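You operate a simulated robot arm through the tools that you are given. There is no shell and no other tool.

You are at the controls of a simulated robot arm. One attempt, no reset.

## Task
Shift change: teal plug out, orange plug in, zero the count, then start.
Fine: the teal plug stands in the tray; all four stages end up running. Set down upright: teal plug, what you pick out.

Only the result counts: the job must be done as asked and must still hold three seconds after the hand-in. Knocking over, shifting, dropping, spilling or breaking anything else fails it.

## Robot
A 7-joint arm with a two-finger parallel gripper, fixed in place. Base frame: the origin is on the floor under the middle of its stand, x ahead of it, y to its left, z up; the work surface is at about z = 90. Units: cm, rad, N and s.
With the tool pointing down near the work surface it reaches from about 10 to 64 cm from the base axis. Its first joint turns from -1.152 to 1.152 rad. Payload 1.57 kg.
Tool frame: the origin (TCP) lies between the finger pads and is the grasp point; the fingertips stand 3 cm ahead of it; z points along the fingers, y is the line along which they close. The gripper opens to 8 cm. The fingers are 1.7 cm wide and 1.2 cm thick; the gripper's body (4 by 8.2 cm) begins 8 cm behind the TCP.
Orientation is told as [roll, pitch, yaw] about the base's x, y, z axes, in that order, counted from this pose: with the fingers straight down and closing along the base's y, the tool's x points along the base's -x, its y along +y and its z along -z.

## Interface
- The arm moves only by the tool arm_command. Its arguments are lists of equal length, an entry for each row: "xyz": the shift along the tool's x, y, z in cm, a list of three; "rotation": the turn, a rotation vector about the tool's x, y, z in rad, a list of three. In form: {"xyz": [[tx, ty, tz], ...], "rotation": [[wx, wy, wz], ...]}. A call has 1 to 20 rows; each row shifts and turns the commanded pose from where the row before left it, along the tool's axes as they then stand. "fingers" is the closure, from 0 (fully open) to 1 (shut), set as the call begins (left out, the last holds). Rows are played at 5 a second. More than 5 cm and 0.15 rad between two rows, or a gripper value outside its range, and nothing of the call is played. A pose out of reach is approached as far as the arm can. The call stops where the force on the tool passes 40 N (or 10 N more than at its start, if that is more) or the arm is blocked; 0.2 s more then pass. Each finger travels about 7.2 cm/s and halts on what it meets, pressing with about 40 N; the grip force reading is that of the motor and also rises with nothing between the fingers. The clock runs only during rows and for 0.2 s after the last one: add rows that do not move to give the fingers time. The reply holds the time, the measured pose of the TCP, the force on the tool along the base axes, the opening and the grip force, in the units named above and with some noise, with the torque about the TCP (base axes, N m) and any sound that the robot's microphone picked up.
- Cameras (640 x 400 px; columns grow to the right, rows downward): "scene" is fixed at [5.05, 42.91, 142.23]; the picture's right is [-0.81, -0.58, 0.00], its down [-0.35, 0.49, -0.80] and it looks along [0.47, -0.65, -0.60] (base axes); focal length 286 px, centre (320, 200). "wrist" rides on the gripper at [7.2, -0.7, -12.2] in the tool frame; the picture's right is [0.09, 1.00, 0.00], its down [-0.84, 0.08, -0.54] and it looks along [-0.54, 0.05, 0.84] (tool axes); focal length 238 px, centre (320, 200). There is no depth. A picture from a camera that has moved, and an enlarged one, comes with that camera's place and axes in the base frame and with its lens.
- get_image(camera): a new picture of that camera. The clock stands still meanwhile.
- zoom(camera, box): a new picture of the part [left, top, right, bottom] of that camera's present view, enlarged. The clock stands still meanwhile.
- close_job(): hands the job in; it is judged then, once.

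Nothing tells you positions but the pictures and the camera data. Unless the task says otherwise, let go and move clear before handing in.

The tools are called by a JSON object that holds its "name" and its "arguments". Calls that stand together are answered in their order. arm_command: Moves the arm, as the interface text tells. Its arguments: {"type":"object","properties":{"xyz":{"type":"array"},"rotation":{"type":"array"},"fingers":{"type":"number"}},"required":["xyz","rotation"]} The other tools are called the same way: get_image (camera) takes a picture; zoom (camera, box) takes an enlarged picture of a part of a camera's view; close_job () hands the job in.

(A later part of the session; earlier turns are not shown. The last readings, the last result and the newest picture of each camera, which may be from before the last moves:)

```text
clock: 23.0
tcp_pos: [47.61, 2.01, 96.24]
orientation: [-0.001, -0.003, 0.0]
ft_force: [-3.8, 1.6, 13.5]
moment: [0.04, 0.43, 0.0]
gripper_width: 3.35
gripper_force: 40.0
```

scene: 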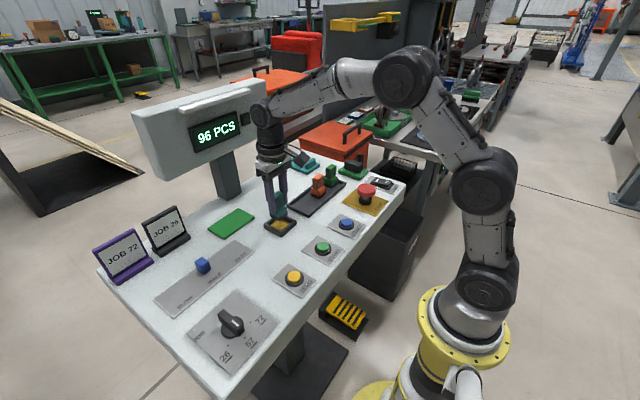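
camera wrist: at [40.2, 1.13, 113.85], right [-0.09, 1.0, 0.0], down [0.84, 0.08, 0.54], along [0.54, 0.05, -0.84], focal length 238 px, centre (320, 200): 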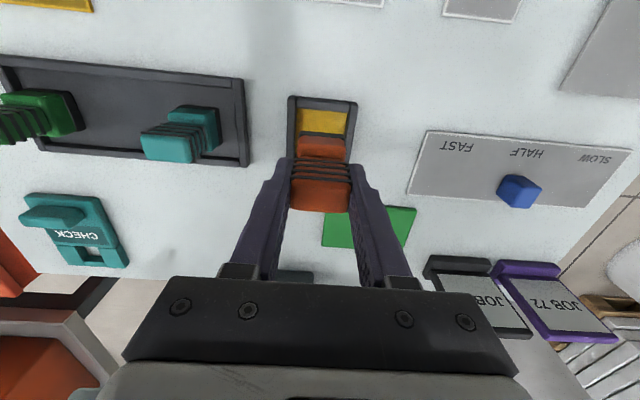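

Contact reads 13.5 N at the expected height, so the plug is seated on the socket floor. I'll ease off and release.

{"name": "arm_command", "arguments": {"xyz": [[0, 0, -0.1], [0, 0, 0]], "rotation": [[0, 0, 0], [0, 0, 0]]}}

{"name": "arm_command", "arguments": {"xyz": [[0, 0, 0], [0, 0, 0], [0, 0, 0]], "rotation": [[0, 0, 0], [0, 0, 0], [0, 0, 0]], "fingers": 0.35}}

{"name": "arm_command", "arguments": {"xyz": [[0, 0, -2], [0, 0, -4], [0, 0, -4], [0, 0, 0]], "rotation": [[0, 0, 0], [0, 0, 0], [0, 0, 0], [0, 0, 0]]}}

{"name": "get_image", "arguments": {"camera": "scene"}}

{"name": "zoom", "arguments": {"camera": "scene", "box": [230, 150, 360, 250]}}

{"name": "get_image", "arguments": {"camera": "wrist"}}

```text
clock: 23.6
tcp_pos: [47.62, 1.99, 96.29]
orientation: [0.001, -0.001, 0.0]
ft_force: [-2.6, -1.9, 13.2]
moment: [-0.08, 0.22, -0.03]
gripper_width: 3.35
gripper_force: 40.1
```

```text
clock: 24.4
tcp_pos: [47.64, 2.08, 96.07]
orientation: [-0.001, 0.001, -0.001]
ft_force: [-1.0, 0.2, 0.3]
moment: [0.01, -0.04, 0.02]
gripper_width: 5.21
gripper_force: 0.0
```

```text
clock: 25.4
tcp_pos: [47.42, 2.03, 106.43]
orientation: [0.0, 0.0, -0.001]
ft_force: [0.2, 0.4, -0.6]
moment: [-0.01, -0.03, 0.02]
gripper_width: 5.18
gripper_force: 0.1
```

```text
taken
```

scene: 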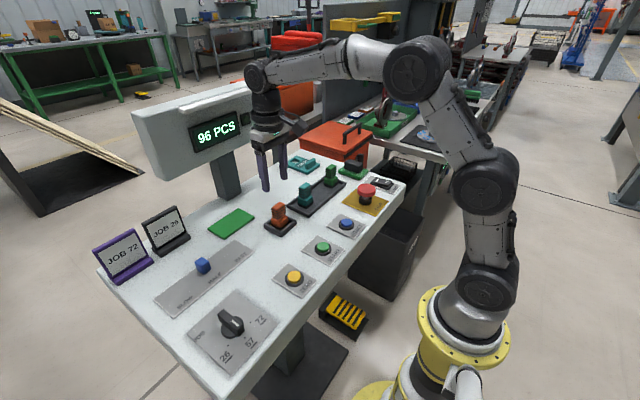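

```text
4.00 times, centred on (295, 200) of scene
camera zoom: at [5.05, 42.91, 142.23], right [-0.81, -0.58, 0.0], down [-0.35, 0.49, -0.8], along [0.47, -0.65, -0.6], focal length 1142 px, centre (420, 200)
```

zoom: 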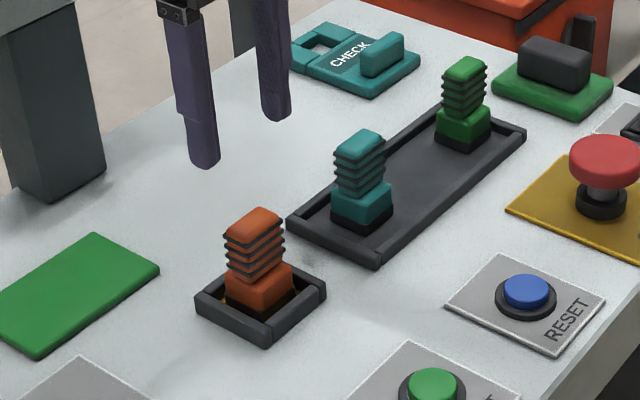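

```text
taken
camera wrist: at [40.27, 1.17, 118.73], right [-0.09, 1.0, 0.0], down [0.84, 0.08, 0.54], along [0.54, 0.05, -0.84], focal length 238 px, centre (320, 200)
```

wrist: 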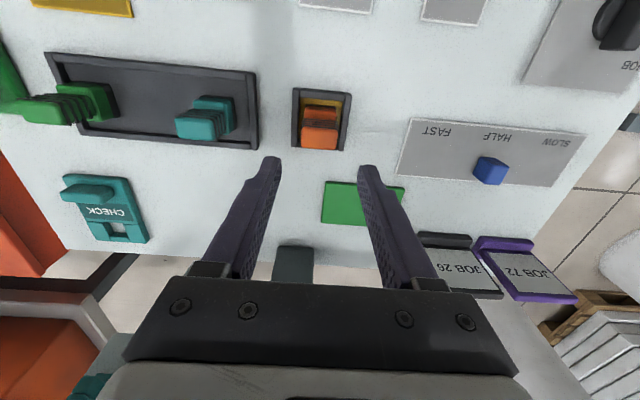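

The orange plug sits upright in the socket and the teal one stands in the tray, with the display still reading 96 PCS. Next is ZERO, at about (32.8, 13.2). I'll close the fingers and move above it.

{"name": "arm_command", "arguments": {"xyz": [[2.94, 2.26, 0], [2.94, 2.26, 0], [2.94, 2.26, 0], [2.94, 2.26, 0], [2.94, 2.26, 0], [0, 0, 3], [0, 0, 2], [0, 0, 0]], "rotation": [[0, 0, 0], [0, 0, 0], [0, 0, 0], [0, 0, 0], [0, 0, 0], [0, 0, 0], [0, 0, 0], [0, 0, 0]], "fingers": 1.0}}

{"name": "get_image", "arguments": {"camera": "wrist"}}

{"name": "get_image", "arguments": {"camera": "scene"}}

```text
clock: 27.2
tcp_pos: [32.77, 13.28, 101.0]
orientation: [0.0, -0.001, 0.0]
ft_force: [0.6, 0.4, 0.9]
moment: [-0.01, -0.02, -0.01]
gripper_width: 0.0
gripper_force: 21.5
```

```text
taken
camera wrist: at [25.54, 12.44, 113.29], right [-0.09, 1.0, 0.0], down [0.84, 0.08, 0.54], along [0.54, 0.05, -0.84], focal length 238 px, centre (320, 200)
```

wrist: 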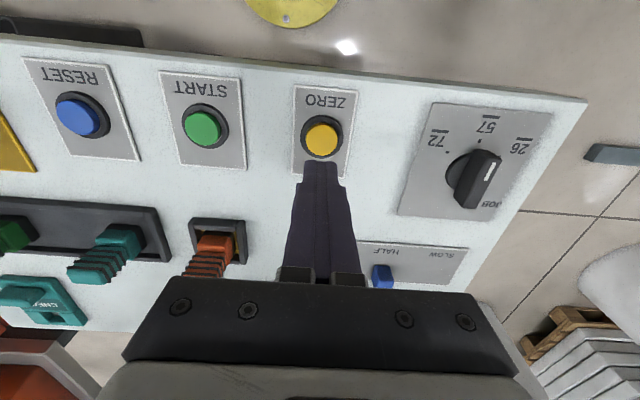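

```text
taken
```

scene: 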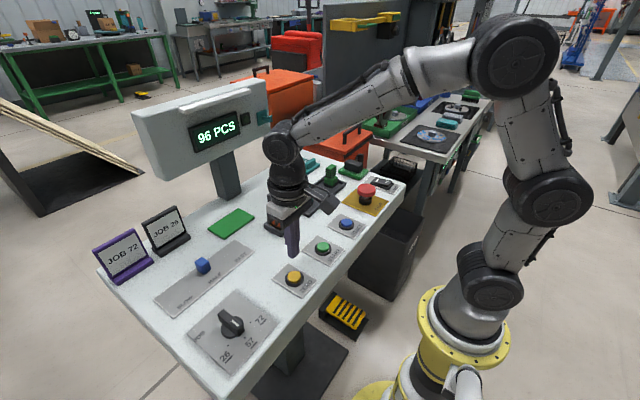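

The fingers are aligned over ZERO to within about 0.1 cm. I'll go down to just above it and then press slowly, listening for a click.

{"name": "arm_command", "arguments": {"xyz": [[0, 0.1, 2.5], [0, 0, 2.0], [0, 0, 0.5], [0, 0, 0]], "rotation": [[0, 0, 0], [0, 0, 0], [0, 0, 0], [0, 0, 0]]}}

{"name": "zoom", "arguments": {"camera": "scene", "box": [240, 230, 360, 310]}}

{"name": "zoom", "arguments": {"camera": "wrist", "box": [260, 80, 380, 200]}}

```text
clock: 28.2
tcp_pos: [32.69, 13.28, 96.12]
orientation: [-0.002, 0.0, -0.001]
ft_force: [-1.1, -0.3, 0.9]
moment: [0.02, 0.02, 0.02]
gripper_width: 0.01
gripper_force: 21.3
```

```text
5.00 times, centred on (300, 270) of scene
camera zoom: at [5.05, 42.91, 142.23], right [-0.81, -0.58, 0.0], down [-0.35, 0.49, -0.8], along [0.47, -0.65, -0.6], focal length 1427 px, centre (420, -150)
```

zoom: 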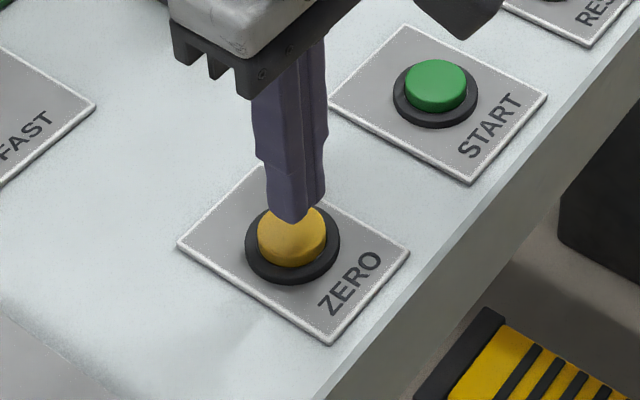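

```text
3.33 times, centred on (320, 140) of wrist
camera zoom: at [25.45, 12.43, 108.35], right [-0.09, 1.0, 0.0], down [0.84, 0.08, 0.54], along [0.54, 0.05, -0.84], focal length 794 px, centre (320, 400)
```

zoom: 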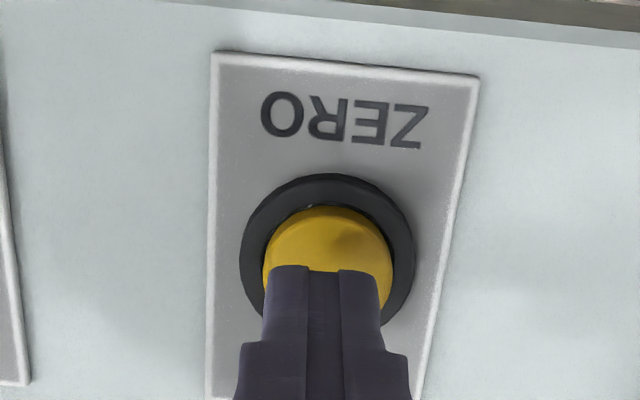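

The tips are about 1 cm above the yellow cap and centred. I'll press down in small increments.

{"name": "arm_command", "arguments": {"xyz": [[0, 0, 0.3], [0, 0, 0.3], [0, 0, 0.2], [0, 0, 0]], "rotation": [[0, 0, 0], [0, 0, 0], [0, 0, 0], [0, 0, 0]]}}

```text
clock: 29.2
tcp_pos: [32.72, 13.45, 95.27]
orientation: [-0.001, 0.001, 0.0]
ft_force: [-0.4, 0.2, -0.9]
moment: [0.0, -0.03, 0.02]
gripper_width: 0.0
gripper_force: 21.2
```

Still no contact. I'll continue down in small steps.

{"name": "arm_command", "arguments": {"xyz": [[0, 0, 0.2], [0, 0, 0.2], [0, 0, 0]], "rotation": [[0, 0, 0], [0, 0, 0], [0, 0, 0]]}}

```text
clock: 30.0
tcp_pos: [32.67, 13.45, 94.81]
orientation: [-0.001, 0.001, 0.0]
ft_force: [0.3, 0.5, -0.3]
moment: [0.01, 0.0, 0.01]
gripper_width: 0.0
gripper_force: 20.9
```

There is still no contact with the tips at z 91.8, so I'll keep going.

{"name": "arm_command", "arguments": {"xyz": [[0, 0, 0.15], [0, 0, 0.15], [0, 0, 0]], "rotation": [[0, 0, 0], [0, 0, 0], [0, 0, 0]]}}

```text
clock: 30.8
tcp_pos: [32.77, 13.53, 94.59]
orientation: [0.001, 0.0, 0.0]
ft_force: [0.2, 0.6, 1.3]
moment: [0.01, 0.01, 0.0]
gripper_width: 0.0
gripper_force: 21.1
```

{"name": "arm_command", "arguments": {"xyz": [[0, 0, 0.15], [0, 0, 0.15], [0, 0, 0]], "rotation": [[0, 0, 0], [0, 0, 0], [0, 0, 0]]}}

{"name": "zoom", "arguments": {"camera": "scene", "box": [240, 230, 360, 310]}}

{"name": "zoom", "arguments": {"camera": "scene", "box": [120, 70, 290, 190]}}

```text
clock: 31.6
tcp_pos: [32.81, 13.52, 94.33]
orientation: [0.0, -0.001, 0.0]
ft_force: [-0.5, -0.6, 2.7]
moment: [0.03, 0.05, 0.0]
gripper_width: 0.0
gripper_force: 21.4
heard: click
```

```text
5.00 times, centred on (300, 270) of scene
camera zoom: at [5.04, 42.92, 142.23], right [-0.81, -0.58, 0.0], down [-0.35, 0.49, -0.8], along [0.47, -0.65, -0.6], focal length 1427 px, centre (420, -150)
```

zoom: 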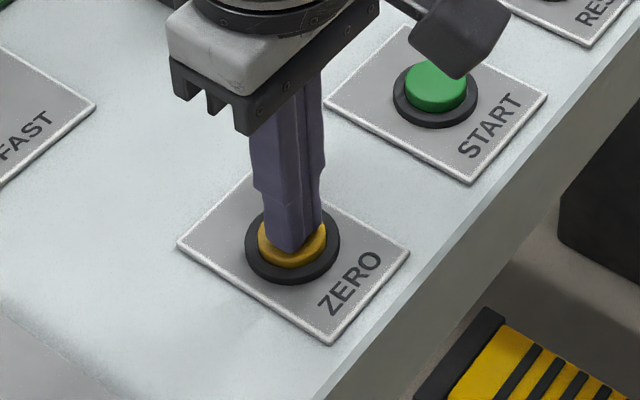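

```text
3.33 times, centred on (205, 130) of scene
camera zoom: at [5.04, 42.92, 142.23], right [-0.81, -0.58, 0.0], down [-0.35, 0.49, -0.8], along [0.47, -0.65, -0.6], focal length 952 px, centre (703, 433)
```

zoom: 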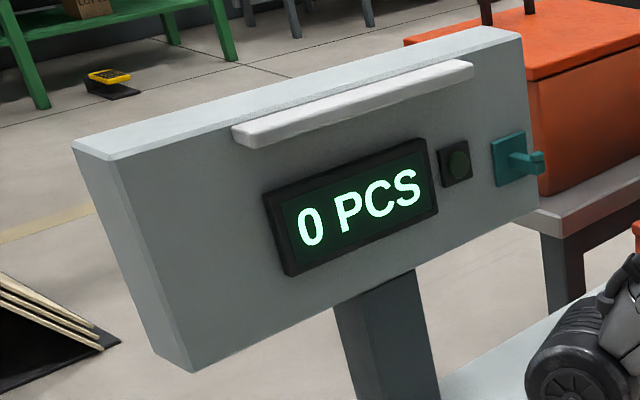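

ZERO clicked and the display reads 0 PCS. I'll raise off and move across to START, then verify alignment.

{"name": "arm_command", "arguments": {"xyz": [[0, 0, -2], [0, 0, -3], [0, -3.65, 0], [0, -3.65, 0], [0, -3.65, 0], [0, 0, 0]], "rotation": [[0, 0, 0], [0, 0, 0], [0, 0, 0], [0, 0, 0], [0, 0, 0], [0, 0, 0]]}}

{"name": "get_image", "arguments": {"camera": "wrist"}}

{"name": "get_image", "arguments": {"camera": "scene"}}

{"name": "zoom", "arguments": {"camera": "wrist", "box": [260, 80, 380, 200]}}

```text
clock: 33.0
tcp_pos: [32.61, 2.51, 99.33]
orientation: [-0.001, -0.001, 0.001]
ft_force: [-0.1, -0.7, 0.4]
moment: [0.02, 0.02, 0.01]
gripper_width: 0.02
gripper_force: 21.4
```

```text
taken
camera wrist: at [25.37, 1.58, 111.52], right [-0.09, 1.0, 0.0], down [0.84, 0.08, 0.54], along [0.54, 0.05, -0.84], focal length 238 px, centre (320, 200)
```

wrist: 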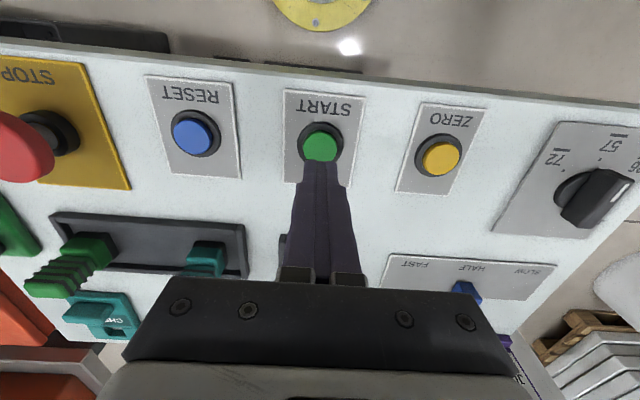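

```text
taken
```

scene: 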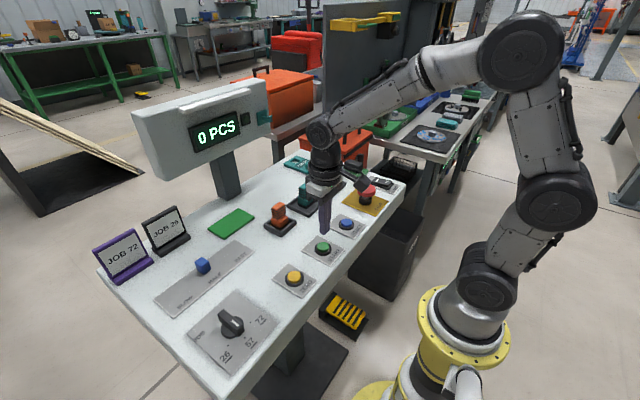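

```text
3.33 times, centred on (320, 140) of wrist
camera zoom: at [25.37, 1.58, 111.52], right [-0.09, 1.0, 0.0], down [0.84, 0.08, 0.54], along [0.54, 0.05, -0.84], focal length 794 px, centre (320, 400)
```

zoom: 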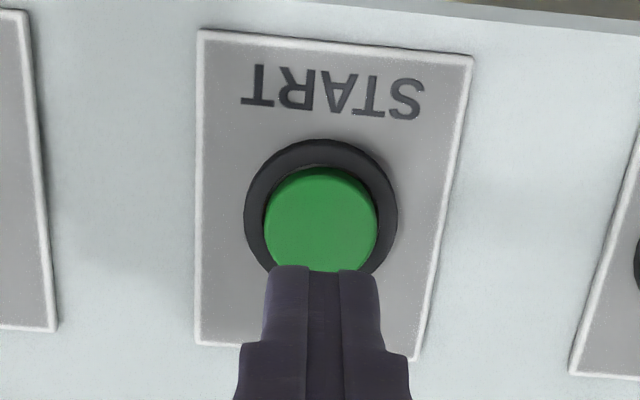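

The fingers are centred over START. I'll descend to just above it and then press slowly, as before.

{"name": "arm_command", "arguments": {"xyz": [[0, 0, 2.5], [0, 0, 1.5], [0, 0, 0.3], [0, 0, 0]], "rotation": [[0, 0, 0], [0, 0, 0], [0, 0, 0], [0, 0, 0]]}}

{"name": "arm_command", "arguments": {"xyz": [[0, 0, 0.15], [0, 0, 0.15], [0, 0, 0]], "rotation": [[0, 0, 0], [0, 0, 0], [0, 0, 0]]}}

```text
clock: 34.0
tcp_pos: [32.77, 2.47, 94.99]
orientation: [-0.001, -0.001, -0.001]
ft_force: [-0.1, -1.1, -0.8]
moment: [-0.02, 0.0, 0.02]
gripper_width: 0.02
gripper_force: 20.9
```

```text
clock: 34.8
tcp_pos: [33.02, 2.49, 94.75]
orientation: [0.002, 0.0, 0.001]
ft_force: [-0.4, 0.0, 0.0]
moment: [0.02, 0.02, -0.02]
gripper_width: 0.0
gripper_force: 21.6
```

The tips are just above the cap, so I'll press on through to the click.

{"name": "arm_command", "arguments": {"xyz": [[0, 0, 0.15], [0, 0, 0.15], [0, 0, 0.1], [0, 0, 0]], "rotation": [[0, 0, 0], [0, 0, 0], [0, 0, 0], [0, 0, 0]]}}

{"name": "get_image", "arguments": {"camera": "scene"}}

{"name": "zoom", "arguments": {"camera": "scene", "box": [120, 70, 290, 190]}}

```text
clock: 35.8
tcp_pos: [32.89, 2.49, 94.44]
orientation: [0.0, 0.0, 0.003]
ft_force: [1.1, -1.6, 1.0]
moment: [-0.04, -0.02, -0.01]
gripper_width: 0.01
gripper_force: 21.2
heard: click
```

```text
taken
```

scene: 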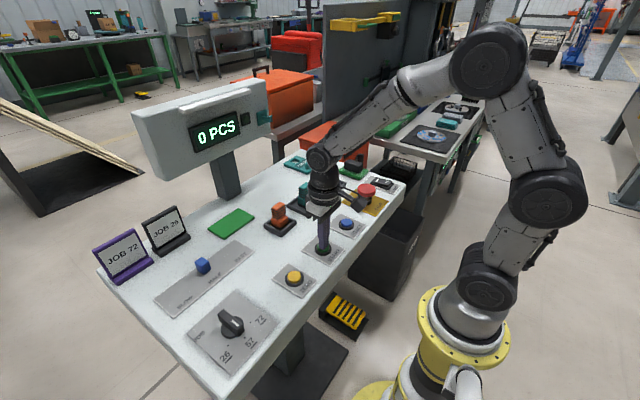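

```text
3.33 times, centred on (205, 130) of scene
camera zoom: at [5.05, 42.91, 142.23], right [-0.81, -0.58, 0.0], down [-0.35, 0.49, -0.8], along [0.47, -0.65, -0.6], focal length 952 px, centre (703, 433)
```

zoom: 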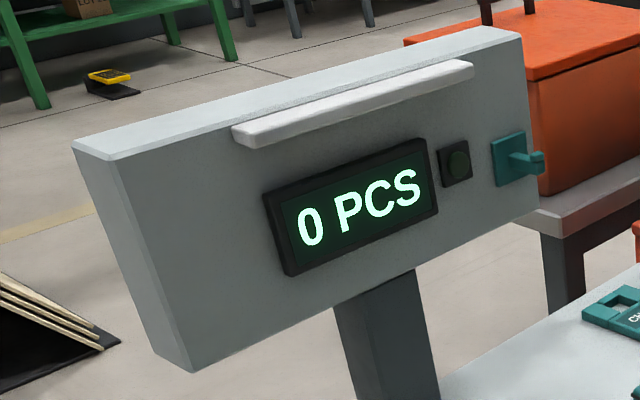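

START clicked, but the display shows no visible change yet. I'll hold briefly, look again, then release and look once more.

{"name": "arm_command", "arguments": {"xyz": [[0, 0, 0], [0, 0, 0], [0, 0, 0], [0, 0, 0]], "rotation": [[0, 0, 0], [0, 0, 0], [0, 0, 0], [0, 0, 0]]}}

{"name": "zoom", "arguments": {"camera": "scene", "box": [120, 70, 290, 190]}}

{"name": "get_image", "arguments": {"camera": "wrist"}}

```text
clock: 36.8
tcp_pos: [32.81, 2.47, 94.45]
orientation: [-0.001, 0.0, 0.0]
ft_force: [0.5, 1.1, 2.8]
moment: [0.0, -0.03, -0.01]
gripper_width: 0.0
gripper_force: 21.0
```

```text
3.33 times, centred on (205, 130) of scene
camera zoom: at [5.05, 42.91, 142.23], right [-0.81, -0.58, 0.0], down [-0.35, 0.49, -0.8], along [0.47, -0.65, -0.6], focal length 952 px, centre (703, 433)
```

zoom: 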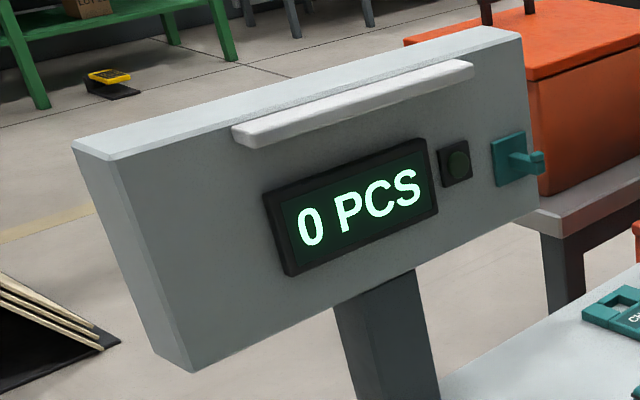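

```text
taken
camera wrist: at [25.57, 1.63, 106.61], right [-0.09, 1.0, 0.0], down [0.84, 0.08, 0.54], along [0.54, 0.05, -0.84], focal length 238 px, centre (320, 200)
```

wrist: 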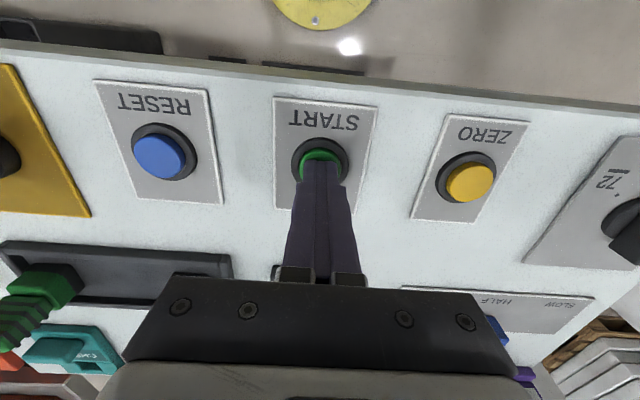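

Nothing has changed while holding START. I'll release it, rise, and look over the whole scene.

{"name": "arm_command", "arguments": {"xyz": [[0, 0, -1], [0, 0, -3], [0, 0, -4], [0, 0, 0], [0, 0, 0]], "rotation": [[0, 0, 0], [0, 0, 0], [0, 0, 0], [0, 0, 0], [0, 0, 0]]}}

{"name": "get_image", "arguments": {"camera": "scene"}}

{"name": "zoom", "arguments": {"camera": "scene", "box": [120, 70, 290, 190]}}

{"name": "zoom", "arguments": {"camera": "scene", "box": [300, 0, 540, 140]}}

{"name": "get_image", "arguments": {"camera": "wrist"}}

```text
clock: 38.0
tcp_pos: [32.82, 2.43, 102.3]
orientation: [0.001, 0.001, 0.0]
ft_force: [0.0, 0.1, 1.1]
moment: [0.0, -0.02, -0.01]
gripper_width: 0.0
gripper_force: 21.2
```

```text
taken
```

scene: 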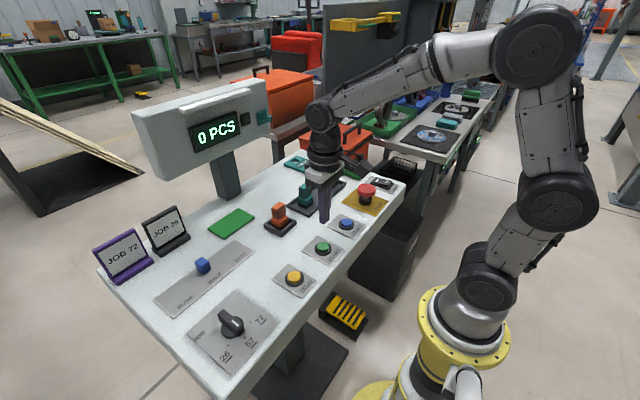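

```text
3.33 times, centred on (205, 130) of scene
camera zoom: at [5.05, 42.91, 142.23], right [-0.81, -0.58, 0.0], down [-0.35, 0.49, -0.8], along [0.47, -0.65, -0.6], focal length 952 px, centre (703, 433)
```

zoom: 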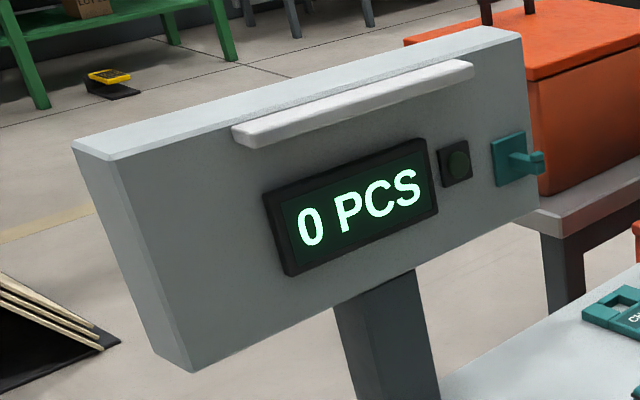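

```text
2.67 times, centred on (420, 70) of scene
camera zoom: at [5.05, 42.91, 142.23], right [-0.81, -0.58, 0.0], down [-0.35, 0.49, -0.8], along [0.47, -0.65, -0.6], focal length 761 px, centre (53, 547)
```

zoom: 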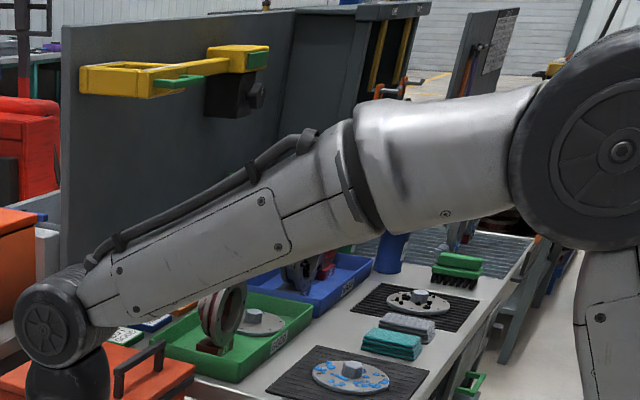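

```text
taken
camera wrist: at [25.53, 1.53, 114.61], right [-0.09, 1.0, 0.0], down [0.84, 0.08, 0.54], along [0.54, 0.05, -0.84], focal length 238 px, centre (320, 200)
```

wrist: 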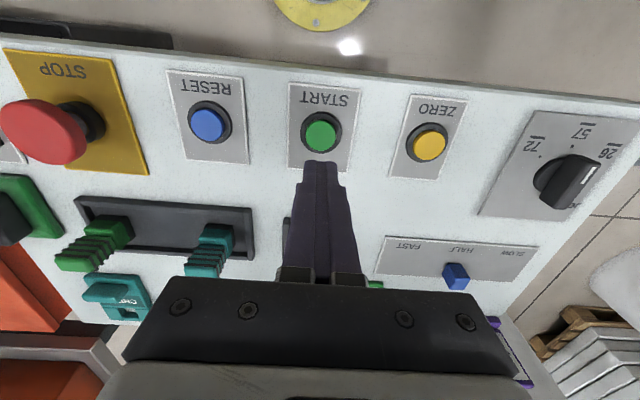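

The panel lamp by the display is still dark. I'll let a couple of seconds pass and check whether anything changes with a delay.

{"name": "arm_command", "arguments": {"xyz": [[0, 0, 0], [0, 0, 0], [0, 0, 0], [0, 0, 0], [0, 0, 0], [0, 0, 0], [0, 0, 0], [0, 0, 0], [0, 0, 0], [0, 0, 0]], "rotation": [[0, 0, 0], [0, 0, 0], [0, 0, 0], [0, 0, 0], [0, 0, 0], [0, 0, 0], [0, 0, 0], [0, 0, 0], [0, 0, 0], [0, 0, 0]]}}

{"name": "zoom", "arguments": {"camera": "scene", "box": [120, 70, 290, 190]}}

{"name": "zoom", "arguments": {"camera": "scene", "box": [230, 150, 420, 280]}}

{"name": "zoom", "arguments": {"camera": "scene", "box": [230, 95, 270, 135]}}

```text
clock: 40.2
tcp_pos: [32.87, 2.38, 102.27]
orientation: [0.0, -0.001, 0.0]
ft_force: [-0.3, 0.4, -0.6]
moment: [-0.01, 0.0, 0.01]
gripper_width: 0.01
gripper_force: 20.5
```

```text
3.33 times, centred on (205, 130) of scene
camera zoom: at [5.05, 42.91, 142.23], right [-0.81, -0.58, 0.0], down [-0.35, 0.49, -0.8], along [0.47, -0.65, -0.6], focal length 952 px, centre (703, 433)
```

zoom: 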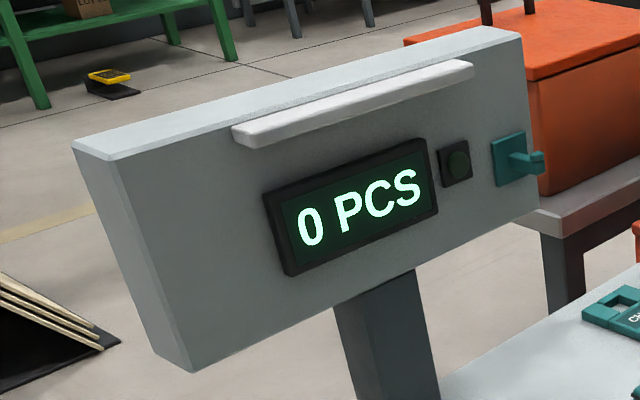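

```text
3.08 times, centred on (325, 215) of scene
camera zoom: at [5.05, 42.91, 142.23], right [-0.81, -0.58, 0.0], down [-0.35, 0.49, -0.8], along [0.47, -0.65, -0.6], focal length 878 px, centre (305, 154)
```

zoom: 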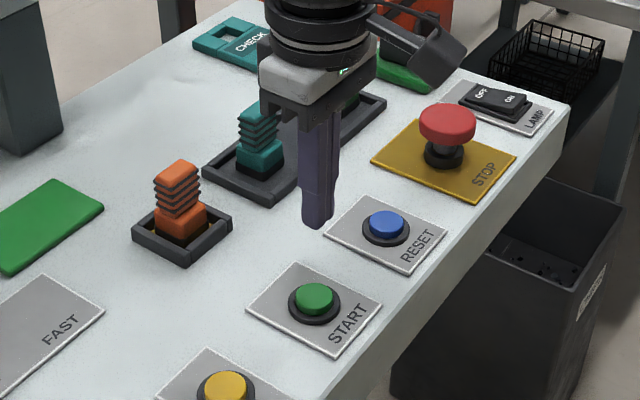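

```text
10.00 times, centred on (250, 115) of scene
camera zoom: at [5.05, 42.91, 142.23], right [-0.81, -0.58, 0.0], down [-0.35, 0.49, -0.8], along [0.47, -0.65, -0.6], focal length 2855 px, centre (1020, 1050)
```

zoom: 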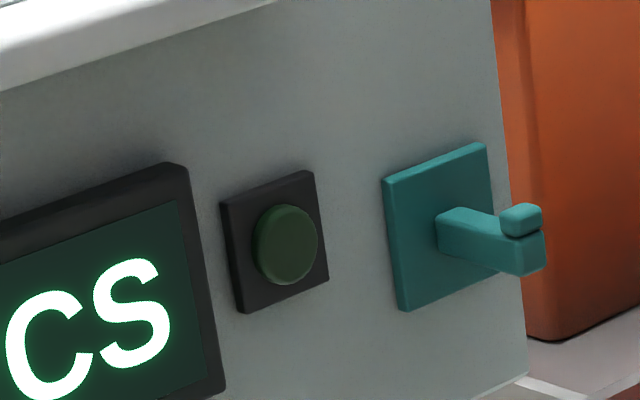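

START clicked once, but the green run lamp by the display is still dark. The task speaks of four stages, so one press may bring up one stage. I'll press again, counting clicks, and watch the lamp closely after each one.

{"name": "arm_command", "arguments": {"xyz": [[0, 0, 4], [0, 0, 2.5], [0, 0, 0.5], [0, 0, 0.3], [0, 0, 0.3], [0, 0, 0.3], [0, 0, 0]], "rotation": [[0, 0, 0], [0, 0, 0], [0, 0, 0], [0, 0, 0], [0, 0, 0], [0, 0, 0], [0, 0, 0]]}}

{"name": "zoom", "arguments": {"camera": "scene", "box": [170, 80, 290, 160]}}

{"name": "arm_command", "arguments": {"xyz": [[0, 0, -1], [0, 0, -0.5], [0, 0, 0]], "rotation": [[0, 0, 0], [0, 0, 0], [0, 0, 0]]}}

{"name": "zoom", "arguments": {"camera": "scene", "box": [170, 80, 290, 160]}}

{"name": "get_image", "arguments": {"camera": "scene"}}

```text
clock: 41.8
tcp_pos: [32.7, 2.6, 94.38]
orientation: [0.001, 0.0, 0.001]
ft_force: [-1.6, -1.2, 2.4]
moment: [-0.03, 0.04, 0.04]
gripper_width: 0.0
gripper_force: 21.5
heard: click
```

```text
5.00 times, centred on (230, 120) of scene
camera zoom: at [5.04, 42.91, 142.23], right [-0.81, -0.58, 0.0], down [-0.35, 0.49, -0.8], along [0.47, -0.65, -0.6], focal length 1427 px, centre (770, 600)
```

zoom: 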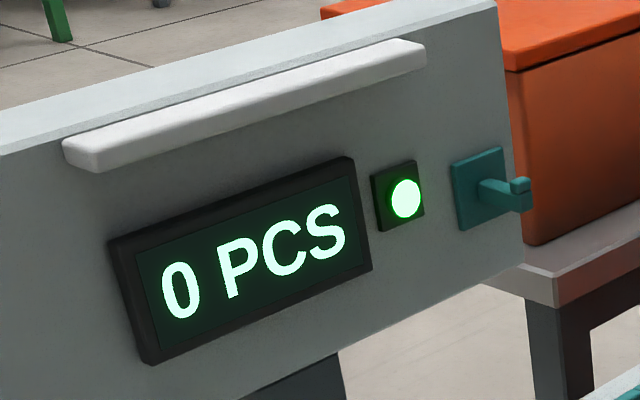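

```text
clock: 42.6
tcp_pos: [32.77, 2.47, 95.98]
orientation: [0.0, -0.001, 0.001]
ft_force: [0.2, -0.7, -0.1]
moment: [0.0, 0.04, -0.02]
gripper_width: 0.0
gripper_force: 21.4
```

```text
5.00 times, centred on (230, 120) of scene
camera zoom: at [5.05, 42.91, 142.23], right [-0.81, -0.58, 0.0], down [-0.35, 0.49, -0.8], along [0.47, -0.65, -0.6], focal length 1427 px, centre (770, 600)
```

zoom: 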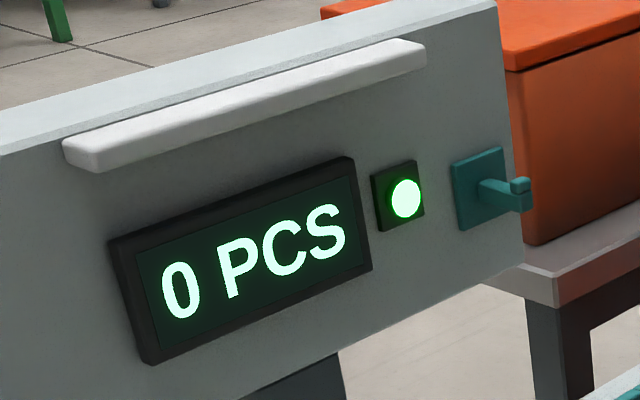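

```text
taken
```

scene: 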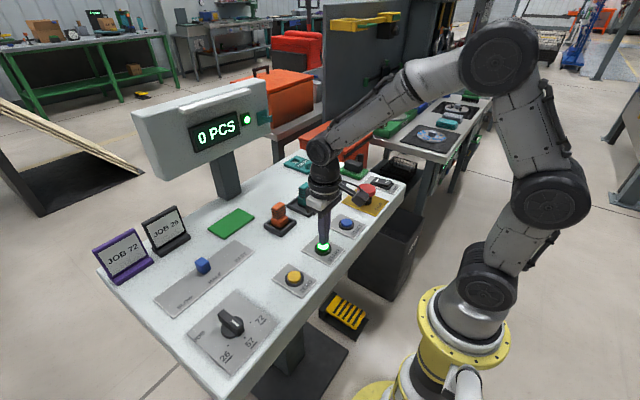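

The green run lamp came on with the second START press, and the START button glows too. Before deciding on any further presses, I'll let time pass in small steps and watch the display, lamp and button.

{"name": "arm_command", "arguments": {"xyz": [[0, 0, -2], [0, 0, 0]], "rotation": [[0, 0, 0], [0, 0, 0]]}}

{"name": "zoom", "arguments": {"camera": "scene", "box": [170, 80, 350, 260]}}

{"name": "arm_command", "arguments": {"xyz": [[0, 0, -2], [0, 0, 0]], "rotation": [[0, 0, 0], [0, 0, 0]]}}

{"name": "zoom", "arguments": {"camera": "scene", "box": [170, 80, 350, 260]}}

{"name": "arm_command", "arguments": {"xyz": [[0, 0, 0], [0, 0, 0], [0, 0, 0]], "rotation": [[0, 0, 0], [0, 0, 0], [0, 0, 0]]}}

{"name": "zoom", "arguments": {"camera": "scene", "box": [170, 80, 350, 260]}}

{"name": "arm_command", "arguments": {"xyz": [[0, 0, 0], [0, 0, 0], [0, 0, 0], [0, 0, 0]], "rotation": [[0, 0, 0], [0, 0, 0], [0, 0, 0], [0, 0, 0]]}}

{"name": "zoom", "arguments": {"camera": "scene", "box": [170, 80, 350, 260]}}

```text
clock: 43.2
tcp_pos: [32.73, 2.55, 98.09]
orientation: [0.0, -0.001, 0.001]
ft_force: [-0.4, 0.4, -0.2]
moment: [0.03, 0.02, 0.0]
gripper_width: 0.02
gripper_force: 21.5
```

```text
2.22 times, centred on (260, 170) of scene
camera zoom: at [5.05, 42.91, 142.23], right [-0.81, -0.58, 0.0], down [-0.35, 0.49, -0.8], along [0.47, -0.65, -0.6], focal length 634 px, centre (453, 267)
```

zoom: 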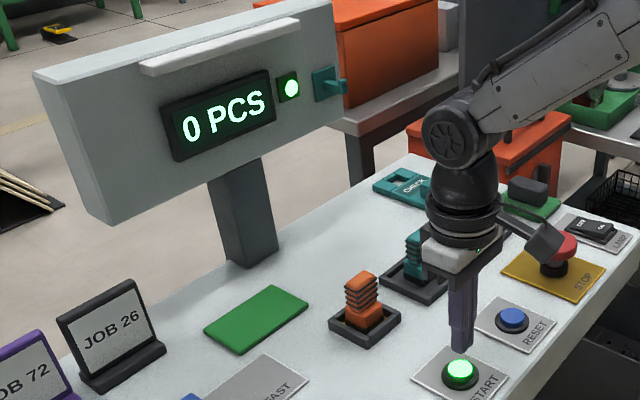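

```text
clock: 43.8
tcp_pos: [32.8, 2.79, 99.88]
orientation: [-0.001, 0.0, 0.001]
ft_force: [-0.5, -0.5, -0.1]
moment: [0.0, 0.03, 0.03]
gripper_width: 0.0
gripper_force: 21.0
```

```text
2.22 times, centred on (260, 170) of scene
camera zoom: at [5.05, 42.91, 142.23], right [-0.81, -0.58, 0.0], down [-0.35, 0.49, -0.8], along [0.47, -0.65, -0.6], focal length 634 px, centre (453, 267)
```

zoom: 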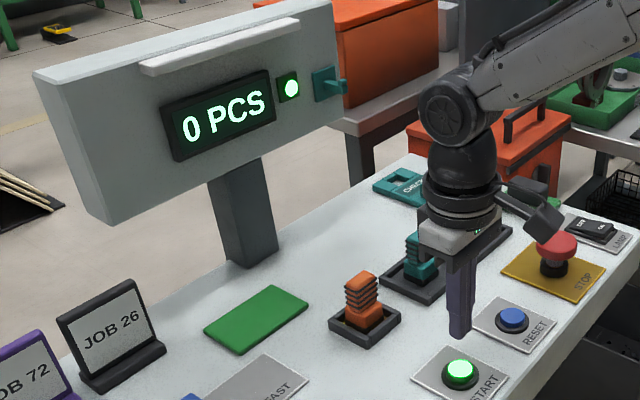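

```text
clock: 44.6
tcp_pos: [32.84, 2.71, 99.95]
orientation: [0.0, 0.001, 0.0]
ft_force: [0.2, -0.5, 0.2]
moment: [0.03, 0.0, -0.01]
gripper_width: 0.0
gripper_force: 21.4
```

```text
2.22 times, centred on (260, 170) of scene
camera zoom: at [5.05, 42.91, 142.23], right [-0.81, -0.58, 0.0], down [-0.35, 0.49, -0.8], along [0.47, -0.65, -0.6], focal length 634 px, centre (453, 267)
```

zoom: 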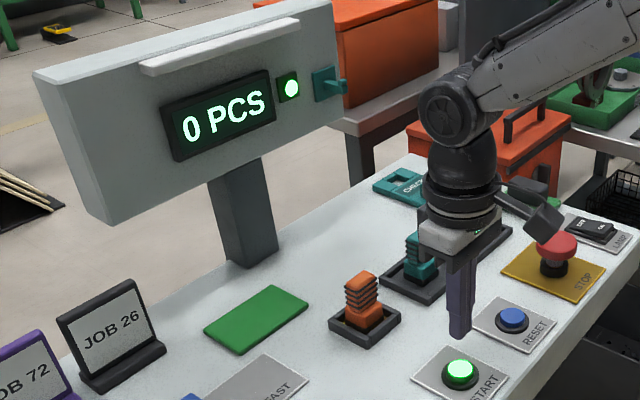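

```text
clock: 45.6
tcp_pos: [32.91, 2.76, 99.92]
orientation: [0.0, 0.0, -0.002]
ft_force: [0.3, 0.3, -0.4]
moment: [0.04, 0.03, 0.04]
gripper_width: 0.01
gripper_force: 21.2
```

```text
2.22 times, centred on (260, 170) of scene
camera zoom: at [5.05, 42.91, 142.23], right [-0.81, -0.58, 0.0], down [-0.35, 0.49, -0.8], along [0.47, -0.65, -0.6], focal length 634 px, centre (453, 267)
```

zoom: 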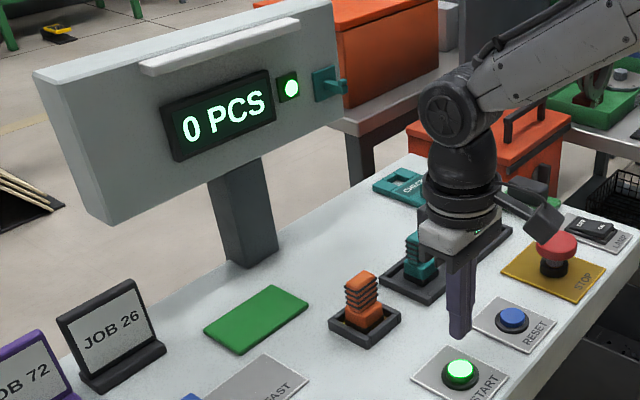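

The lamp and the START glow stay steadily on, and the count holds at 0. To confirm that all four stages are running, I'll look for any stage indicators elsewhere before pressing anything more.

{"name": "zoom", "arguments": {"camera": "scene", "box": [360, 60, 500, 160]}}

{"name": "zoom", "arguments": {"camera": "scene", "box": [300, 0, 420, 80]}}

{"name": "zoom", "arguments": {"camera": "scene", "box": [0, 0, 240, 120]}}

{"name": "zoom", "arguments": {"camera": "scene", "box": [300, 180, 430, 340]}}

{"name": "zoom", "arguments": {"camera": "scene", "box": [230, 95, 270, 135]}}

{"name": "get_image", "arguments": {"camera": "wrist"}}

```text
4.00 times, centred on (430, 110) of scene
camera zoom: at [5.05, 42.91, 142.23], right [-0.81, -0.58, 0.0], down [-0.35, 0.49, -0.8], along [0.47, -0.65, -0.6], focal length 1142 px, centre (-120, 560)
```

zoom: 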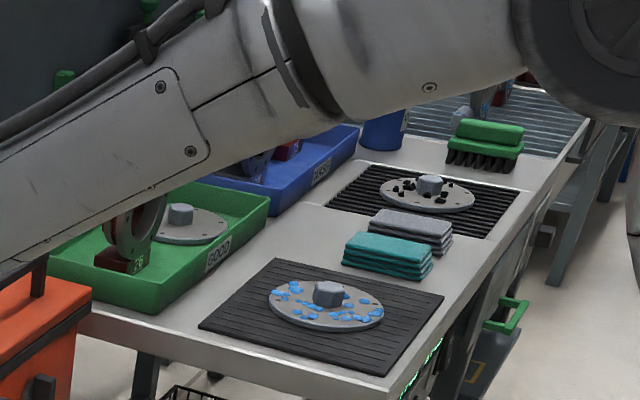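

```text
5.00 times, centred on (360, 40) of scene
camera zoom: at [5.05, 42.91, 142.23], right [-0.81, -0.58, 0.0], down [-0.35, 0.49, -0.8], along [0.47, -0.65, -0.6], focal length 1427 px, centre (120, 1000)
```

zoom: 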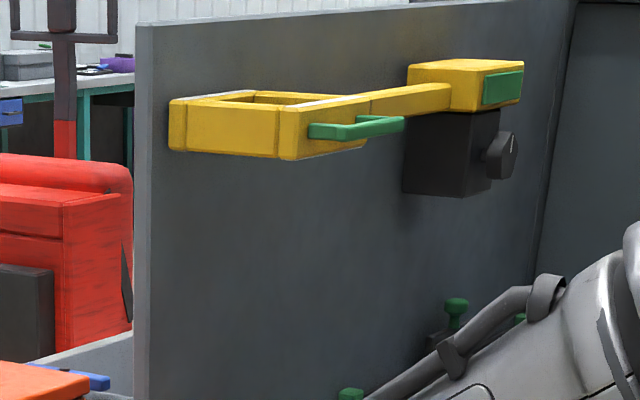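

```text
2.67 times, centred on (120, 60) of scene
camera zoom: at [5.05, 42.91, 142.23], right [-0.81, -0.58, 0.0], down [-0.35, 0.49, -0.8], along [0.47, -0.65, -0.6], focal length 761 px, centre (853, 573)
```

zoom: 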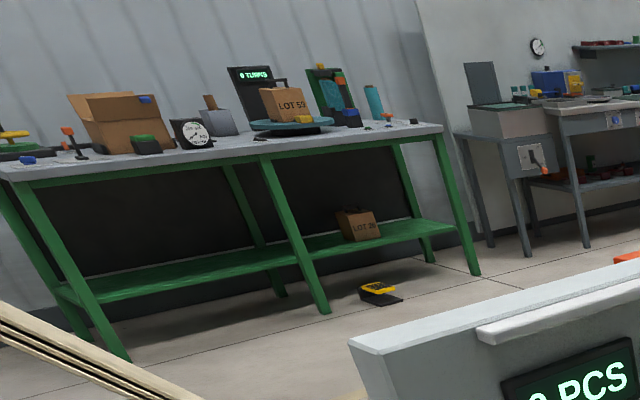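

```text
2.50 times, centred on (365, 260) of scene
camera zoom: at [5.05, 42.91, 142.23], right [-0.81, -0.58, 0.0], down [-0.35, 0.49, -0.8], along [0.47, -0.65, -0.6], focal length 714 px, centre (208, 50)
```

zoom: 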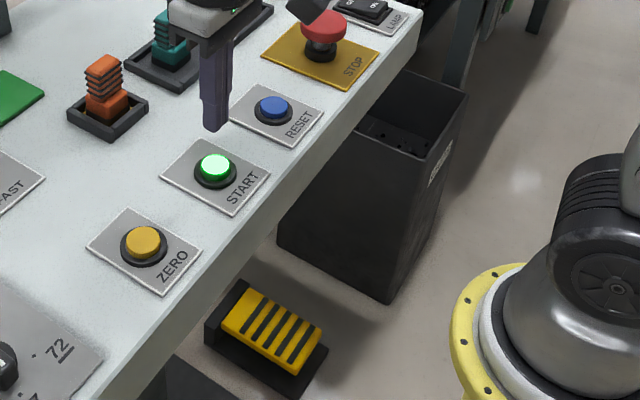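

```text
10.00 times, centred on (250, 115) of scene
camera zoom: at [5.05, 42.91, 142.23], right [-0.81, -0.58, 0.0], down [-0.35, 0.49, -0.8], along [0.47, -0.65, -0.6], focal length 2855 px, centre (1020, 1050)
```

zoom: 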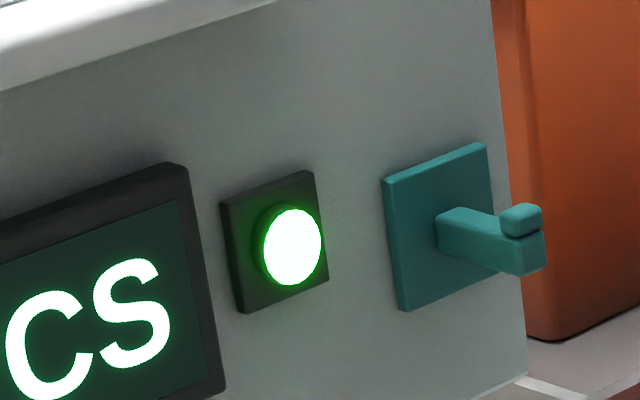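

```text
taken
camera wrist: at [25.62, 1.81, 112.19], right [-0.09, 1.0, 0.0], down [0.84, 0.08, 0.54], along [0.54, 0.05, -0.84], focal length 238 px, centre (320, 200)
```

wrist: 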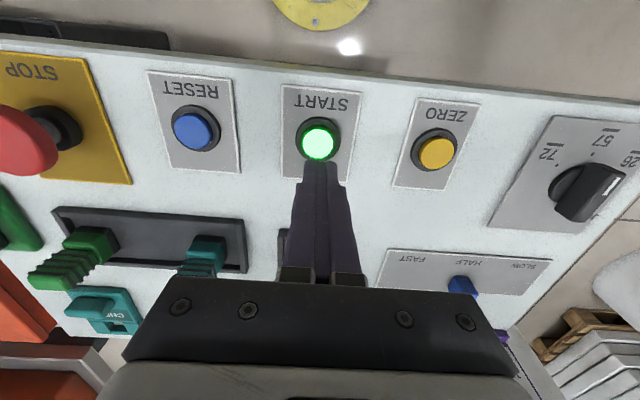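

I notice green glowing text on the front edge of the bench at the right. I'll zoom in there, as it may show the stage status.

{"name": "zoom", "arguments": {"camera": "scene", "box": [440, 130, 500, 180]}}

{"name": "zoom", "arguments": {"camera": "scene", "box": [380, 120, 520, 240]}}

```text
8.00 times, centred on (470, 155) of scene
camera zoom: at [5.05, 42.91, 142.23], right [-0.81, -0.58, 0.0], down [-0.35, 0.49, -0.8], along [0.47, -0.65, -0.6], focal length 2284 px, centre (-880, 560)
```

zoom: 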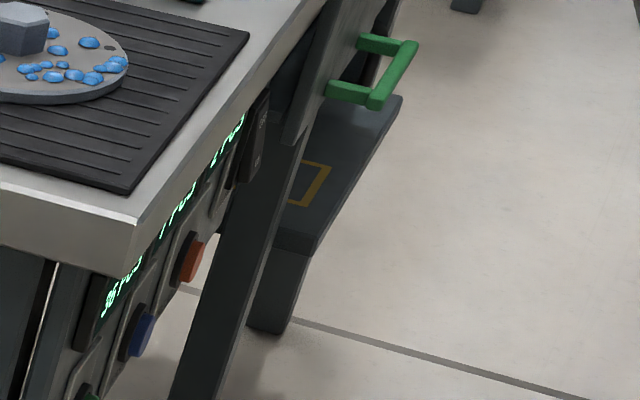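

```text
3.33 times, centred on (450, 180) of scene
camera zoom: at [5.05, 42.91, 142.23], right [-0.81, -0.58, 0.0], down [-0.35, 0.49, -0.8], along [0.47, -0.65, -0.6], focal length 952 px, centre (-113, 267)
```

zoom: 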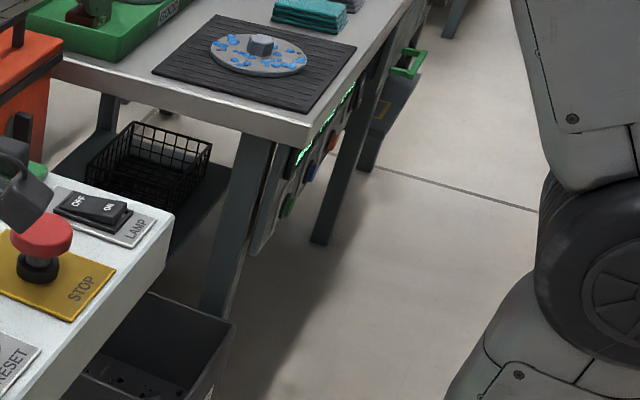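

Those belong to a separate background station. The START lamp on this desk is steady, so I'll raise the arm clear and tilt the wrist camera up towards the display box. I'm looking for any stage indicators, and for whether the state changes over time.

{"name": "arm_command", "arguments": {"xyz": [[0, 0, -4.5], [0, 0, -4.5], [0, 0, -4.5], [0, 0, -3], [0, 0, 0], [0, 0, 0], [0, 0, 0], [0, 0, 0], [0, 0, 0], [0, 0, 0], [0, 0, 0]], "rotation": [[0, 0, 0], [0, 0, 0], [0, 0, 0], [0, 0, 0], [0, -0.12, 0], [0, -0.12, 0], [0, -0.12, 0], [0, -0.12, 0], [0, -0.12, 0], [0, -0.1, 0], [0, 0, 0]]}}

{"name": "get_image", "arguments": {"camera": "wrist"}}

{"name": "get_image", "arguments": {"camera": "scene"}}

```text
clock: 48.0
tcp_pos: [32.9, 2.54, 116.54]
orientation: [0.0, -0.703, 0.001]
ft_force: [-1.3, 0.2, -0.7]
moment: [-0.03, -0.03, 0.02]
gripper_width: 0.0
gripper_force: 21.9
```

```text
taken
camera wrist: at [19.43, 1.65, 121.19], right [-0.07, 1.0, -0.06], down [0.29, 0.08, 0.95], along [0.95, 0.05, -0.29], focal length 238 px, centre (320, 200)
```

wrist: 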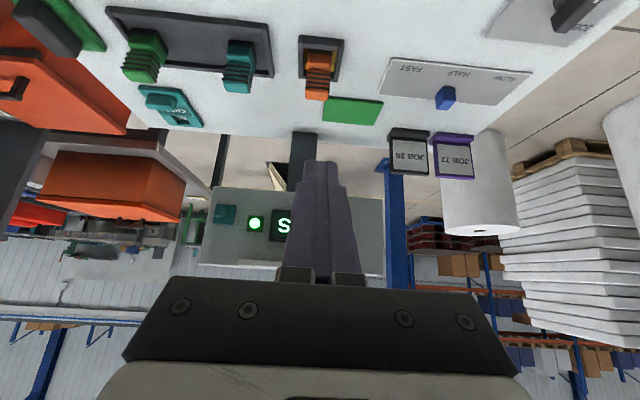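

```text
taken
```

scene: 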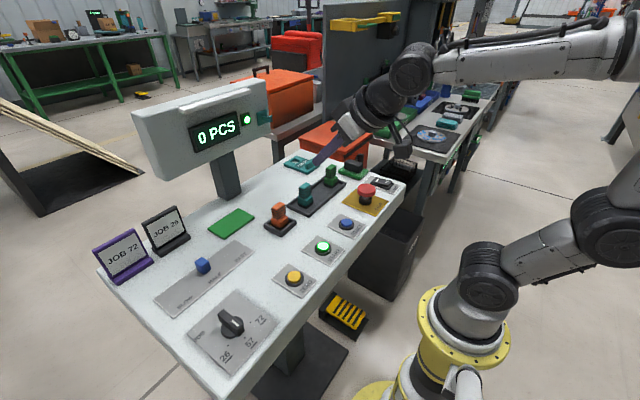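

There is only one run lamp on the box. It stays lit, as does START, and the count holds at 0 PCS. I'll do one last check of the plugs and let a few more seconds pass to confirm the run state is stable.

{"name": "arm_command", "arguments": {"xyz": [[0, 0, 0], [0, 0, 0], [0, 0, 0], [0, 0, 0], [0, 0, 0], [0, 0, 0], [0, 0, 0], [0, 0, 0], [0, 0, 0], [0, 0, 0], [0, 0, 0], [0, 0, 0], [0, 0, 0], [0, 0, 0], [0, 0, 0]], "rotation": [[0, 0, 0], [0, 0, 0], [0, 0, 0], [0, 0, 0], [0, 0, 0], [0, 0, 0], [0, 0, 0], [0, 0, 0], [0, 0, 0], [0, 0, 0], [0, 0, 0], [0, 0, 0], [0, 0, 0], [0, 0, 0], [0, 0, 0]]}}

{"name": "zoom", "arguments": {"camera": "scene", "box": [120, 70, 290, 190]}}

{"name": "zoom", "arguments": {"camera": "scene", "box": [250, 140, 420, 260]}}

{"name": "zoom", "arguments": {"camera": "scene", "box": [230, 150, 360, 250]}}

{"name": "zoom", "arguments": {"camera": "wrist", "box": [190, 170, 400, 290]}}

```text
clock: 51.2
tcp_pos: [32.87, 2.48, 116.49]
orientation: [0.001, -0.701, 0.0]
ft_force: [-0.4, -0.3, -0.2]
moment: [0.0, -0.01, 0.01]
gripper_width: 0.02
gripper_force: 21.9
```

```text
3.33 times, centred on (205, 130) of scene
camera zoom: at [5.05, 42.91, 142.23], right [-0.81, -0.58, 0.0], down [-0.35, 0.49, -0.8], along [0.47, -0.65, -0.6], focal length 952 px, centre (703, 433)
```

zoom: 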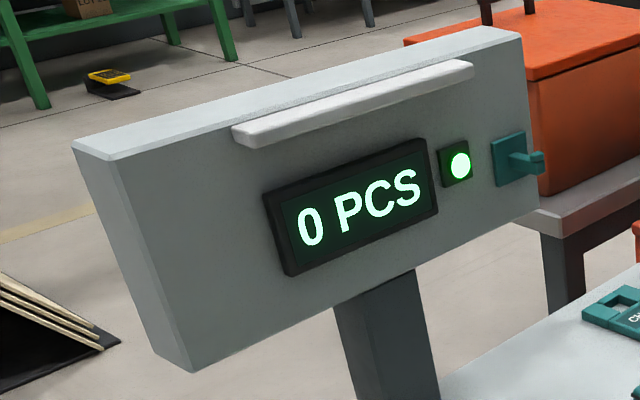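

```text
3.33 times, centred on (335, 200) of scene
camera zoom: at [5.05, 42.91, 142.23], right [-0.81, -0.58, 0.0], down [-0.35, 0.49, -0.8], along [0.47, -0.65, -0.6], focal length 952 px, centre (270, 200)
```

zoom: 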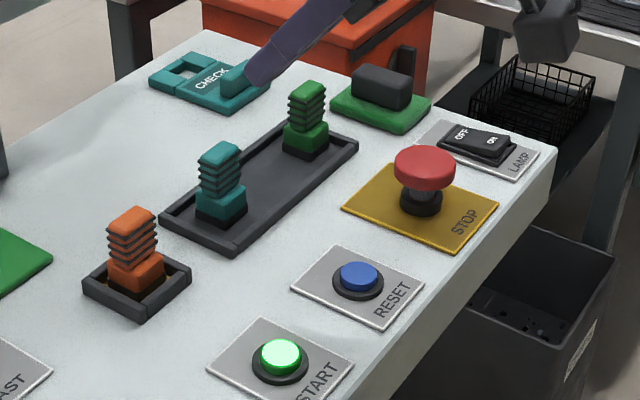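

```text
4.00 times, centred on (295, 200) of scene
camera zoom: at [5.05, 42.91, 142.23], right [-0.81, -0.58, 0.0], down [-0.35, 0.49, -0.8], along [0.47, -0.65, -0.6], focal length 1142 px, centre (420, 200)
```

zoom: 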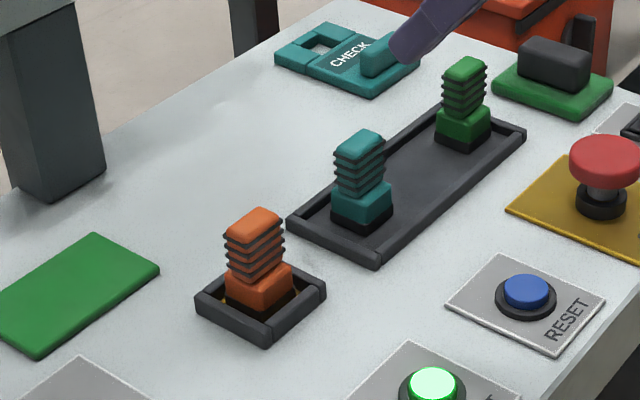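

```text
3.05 times, centred on (295, 230) of wrist
camera zoom: at [19.44, 1.64, 121.21], right [-0.07, 1.0, -0.06], down [0.29, 0.08, 0.95], along [0.95, 0.05, -0.29], focal length 726 px, centre (396, 109)
```

zoom: 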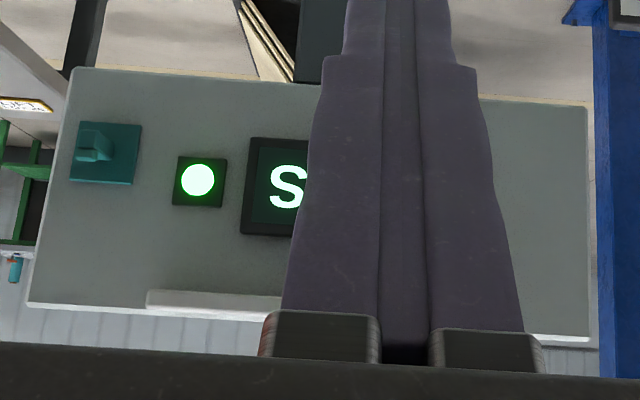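

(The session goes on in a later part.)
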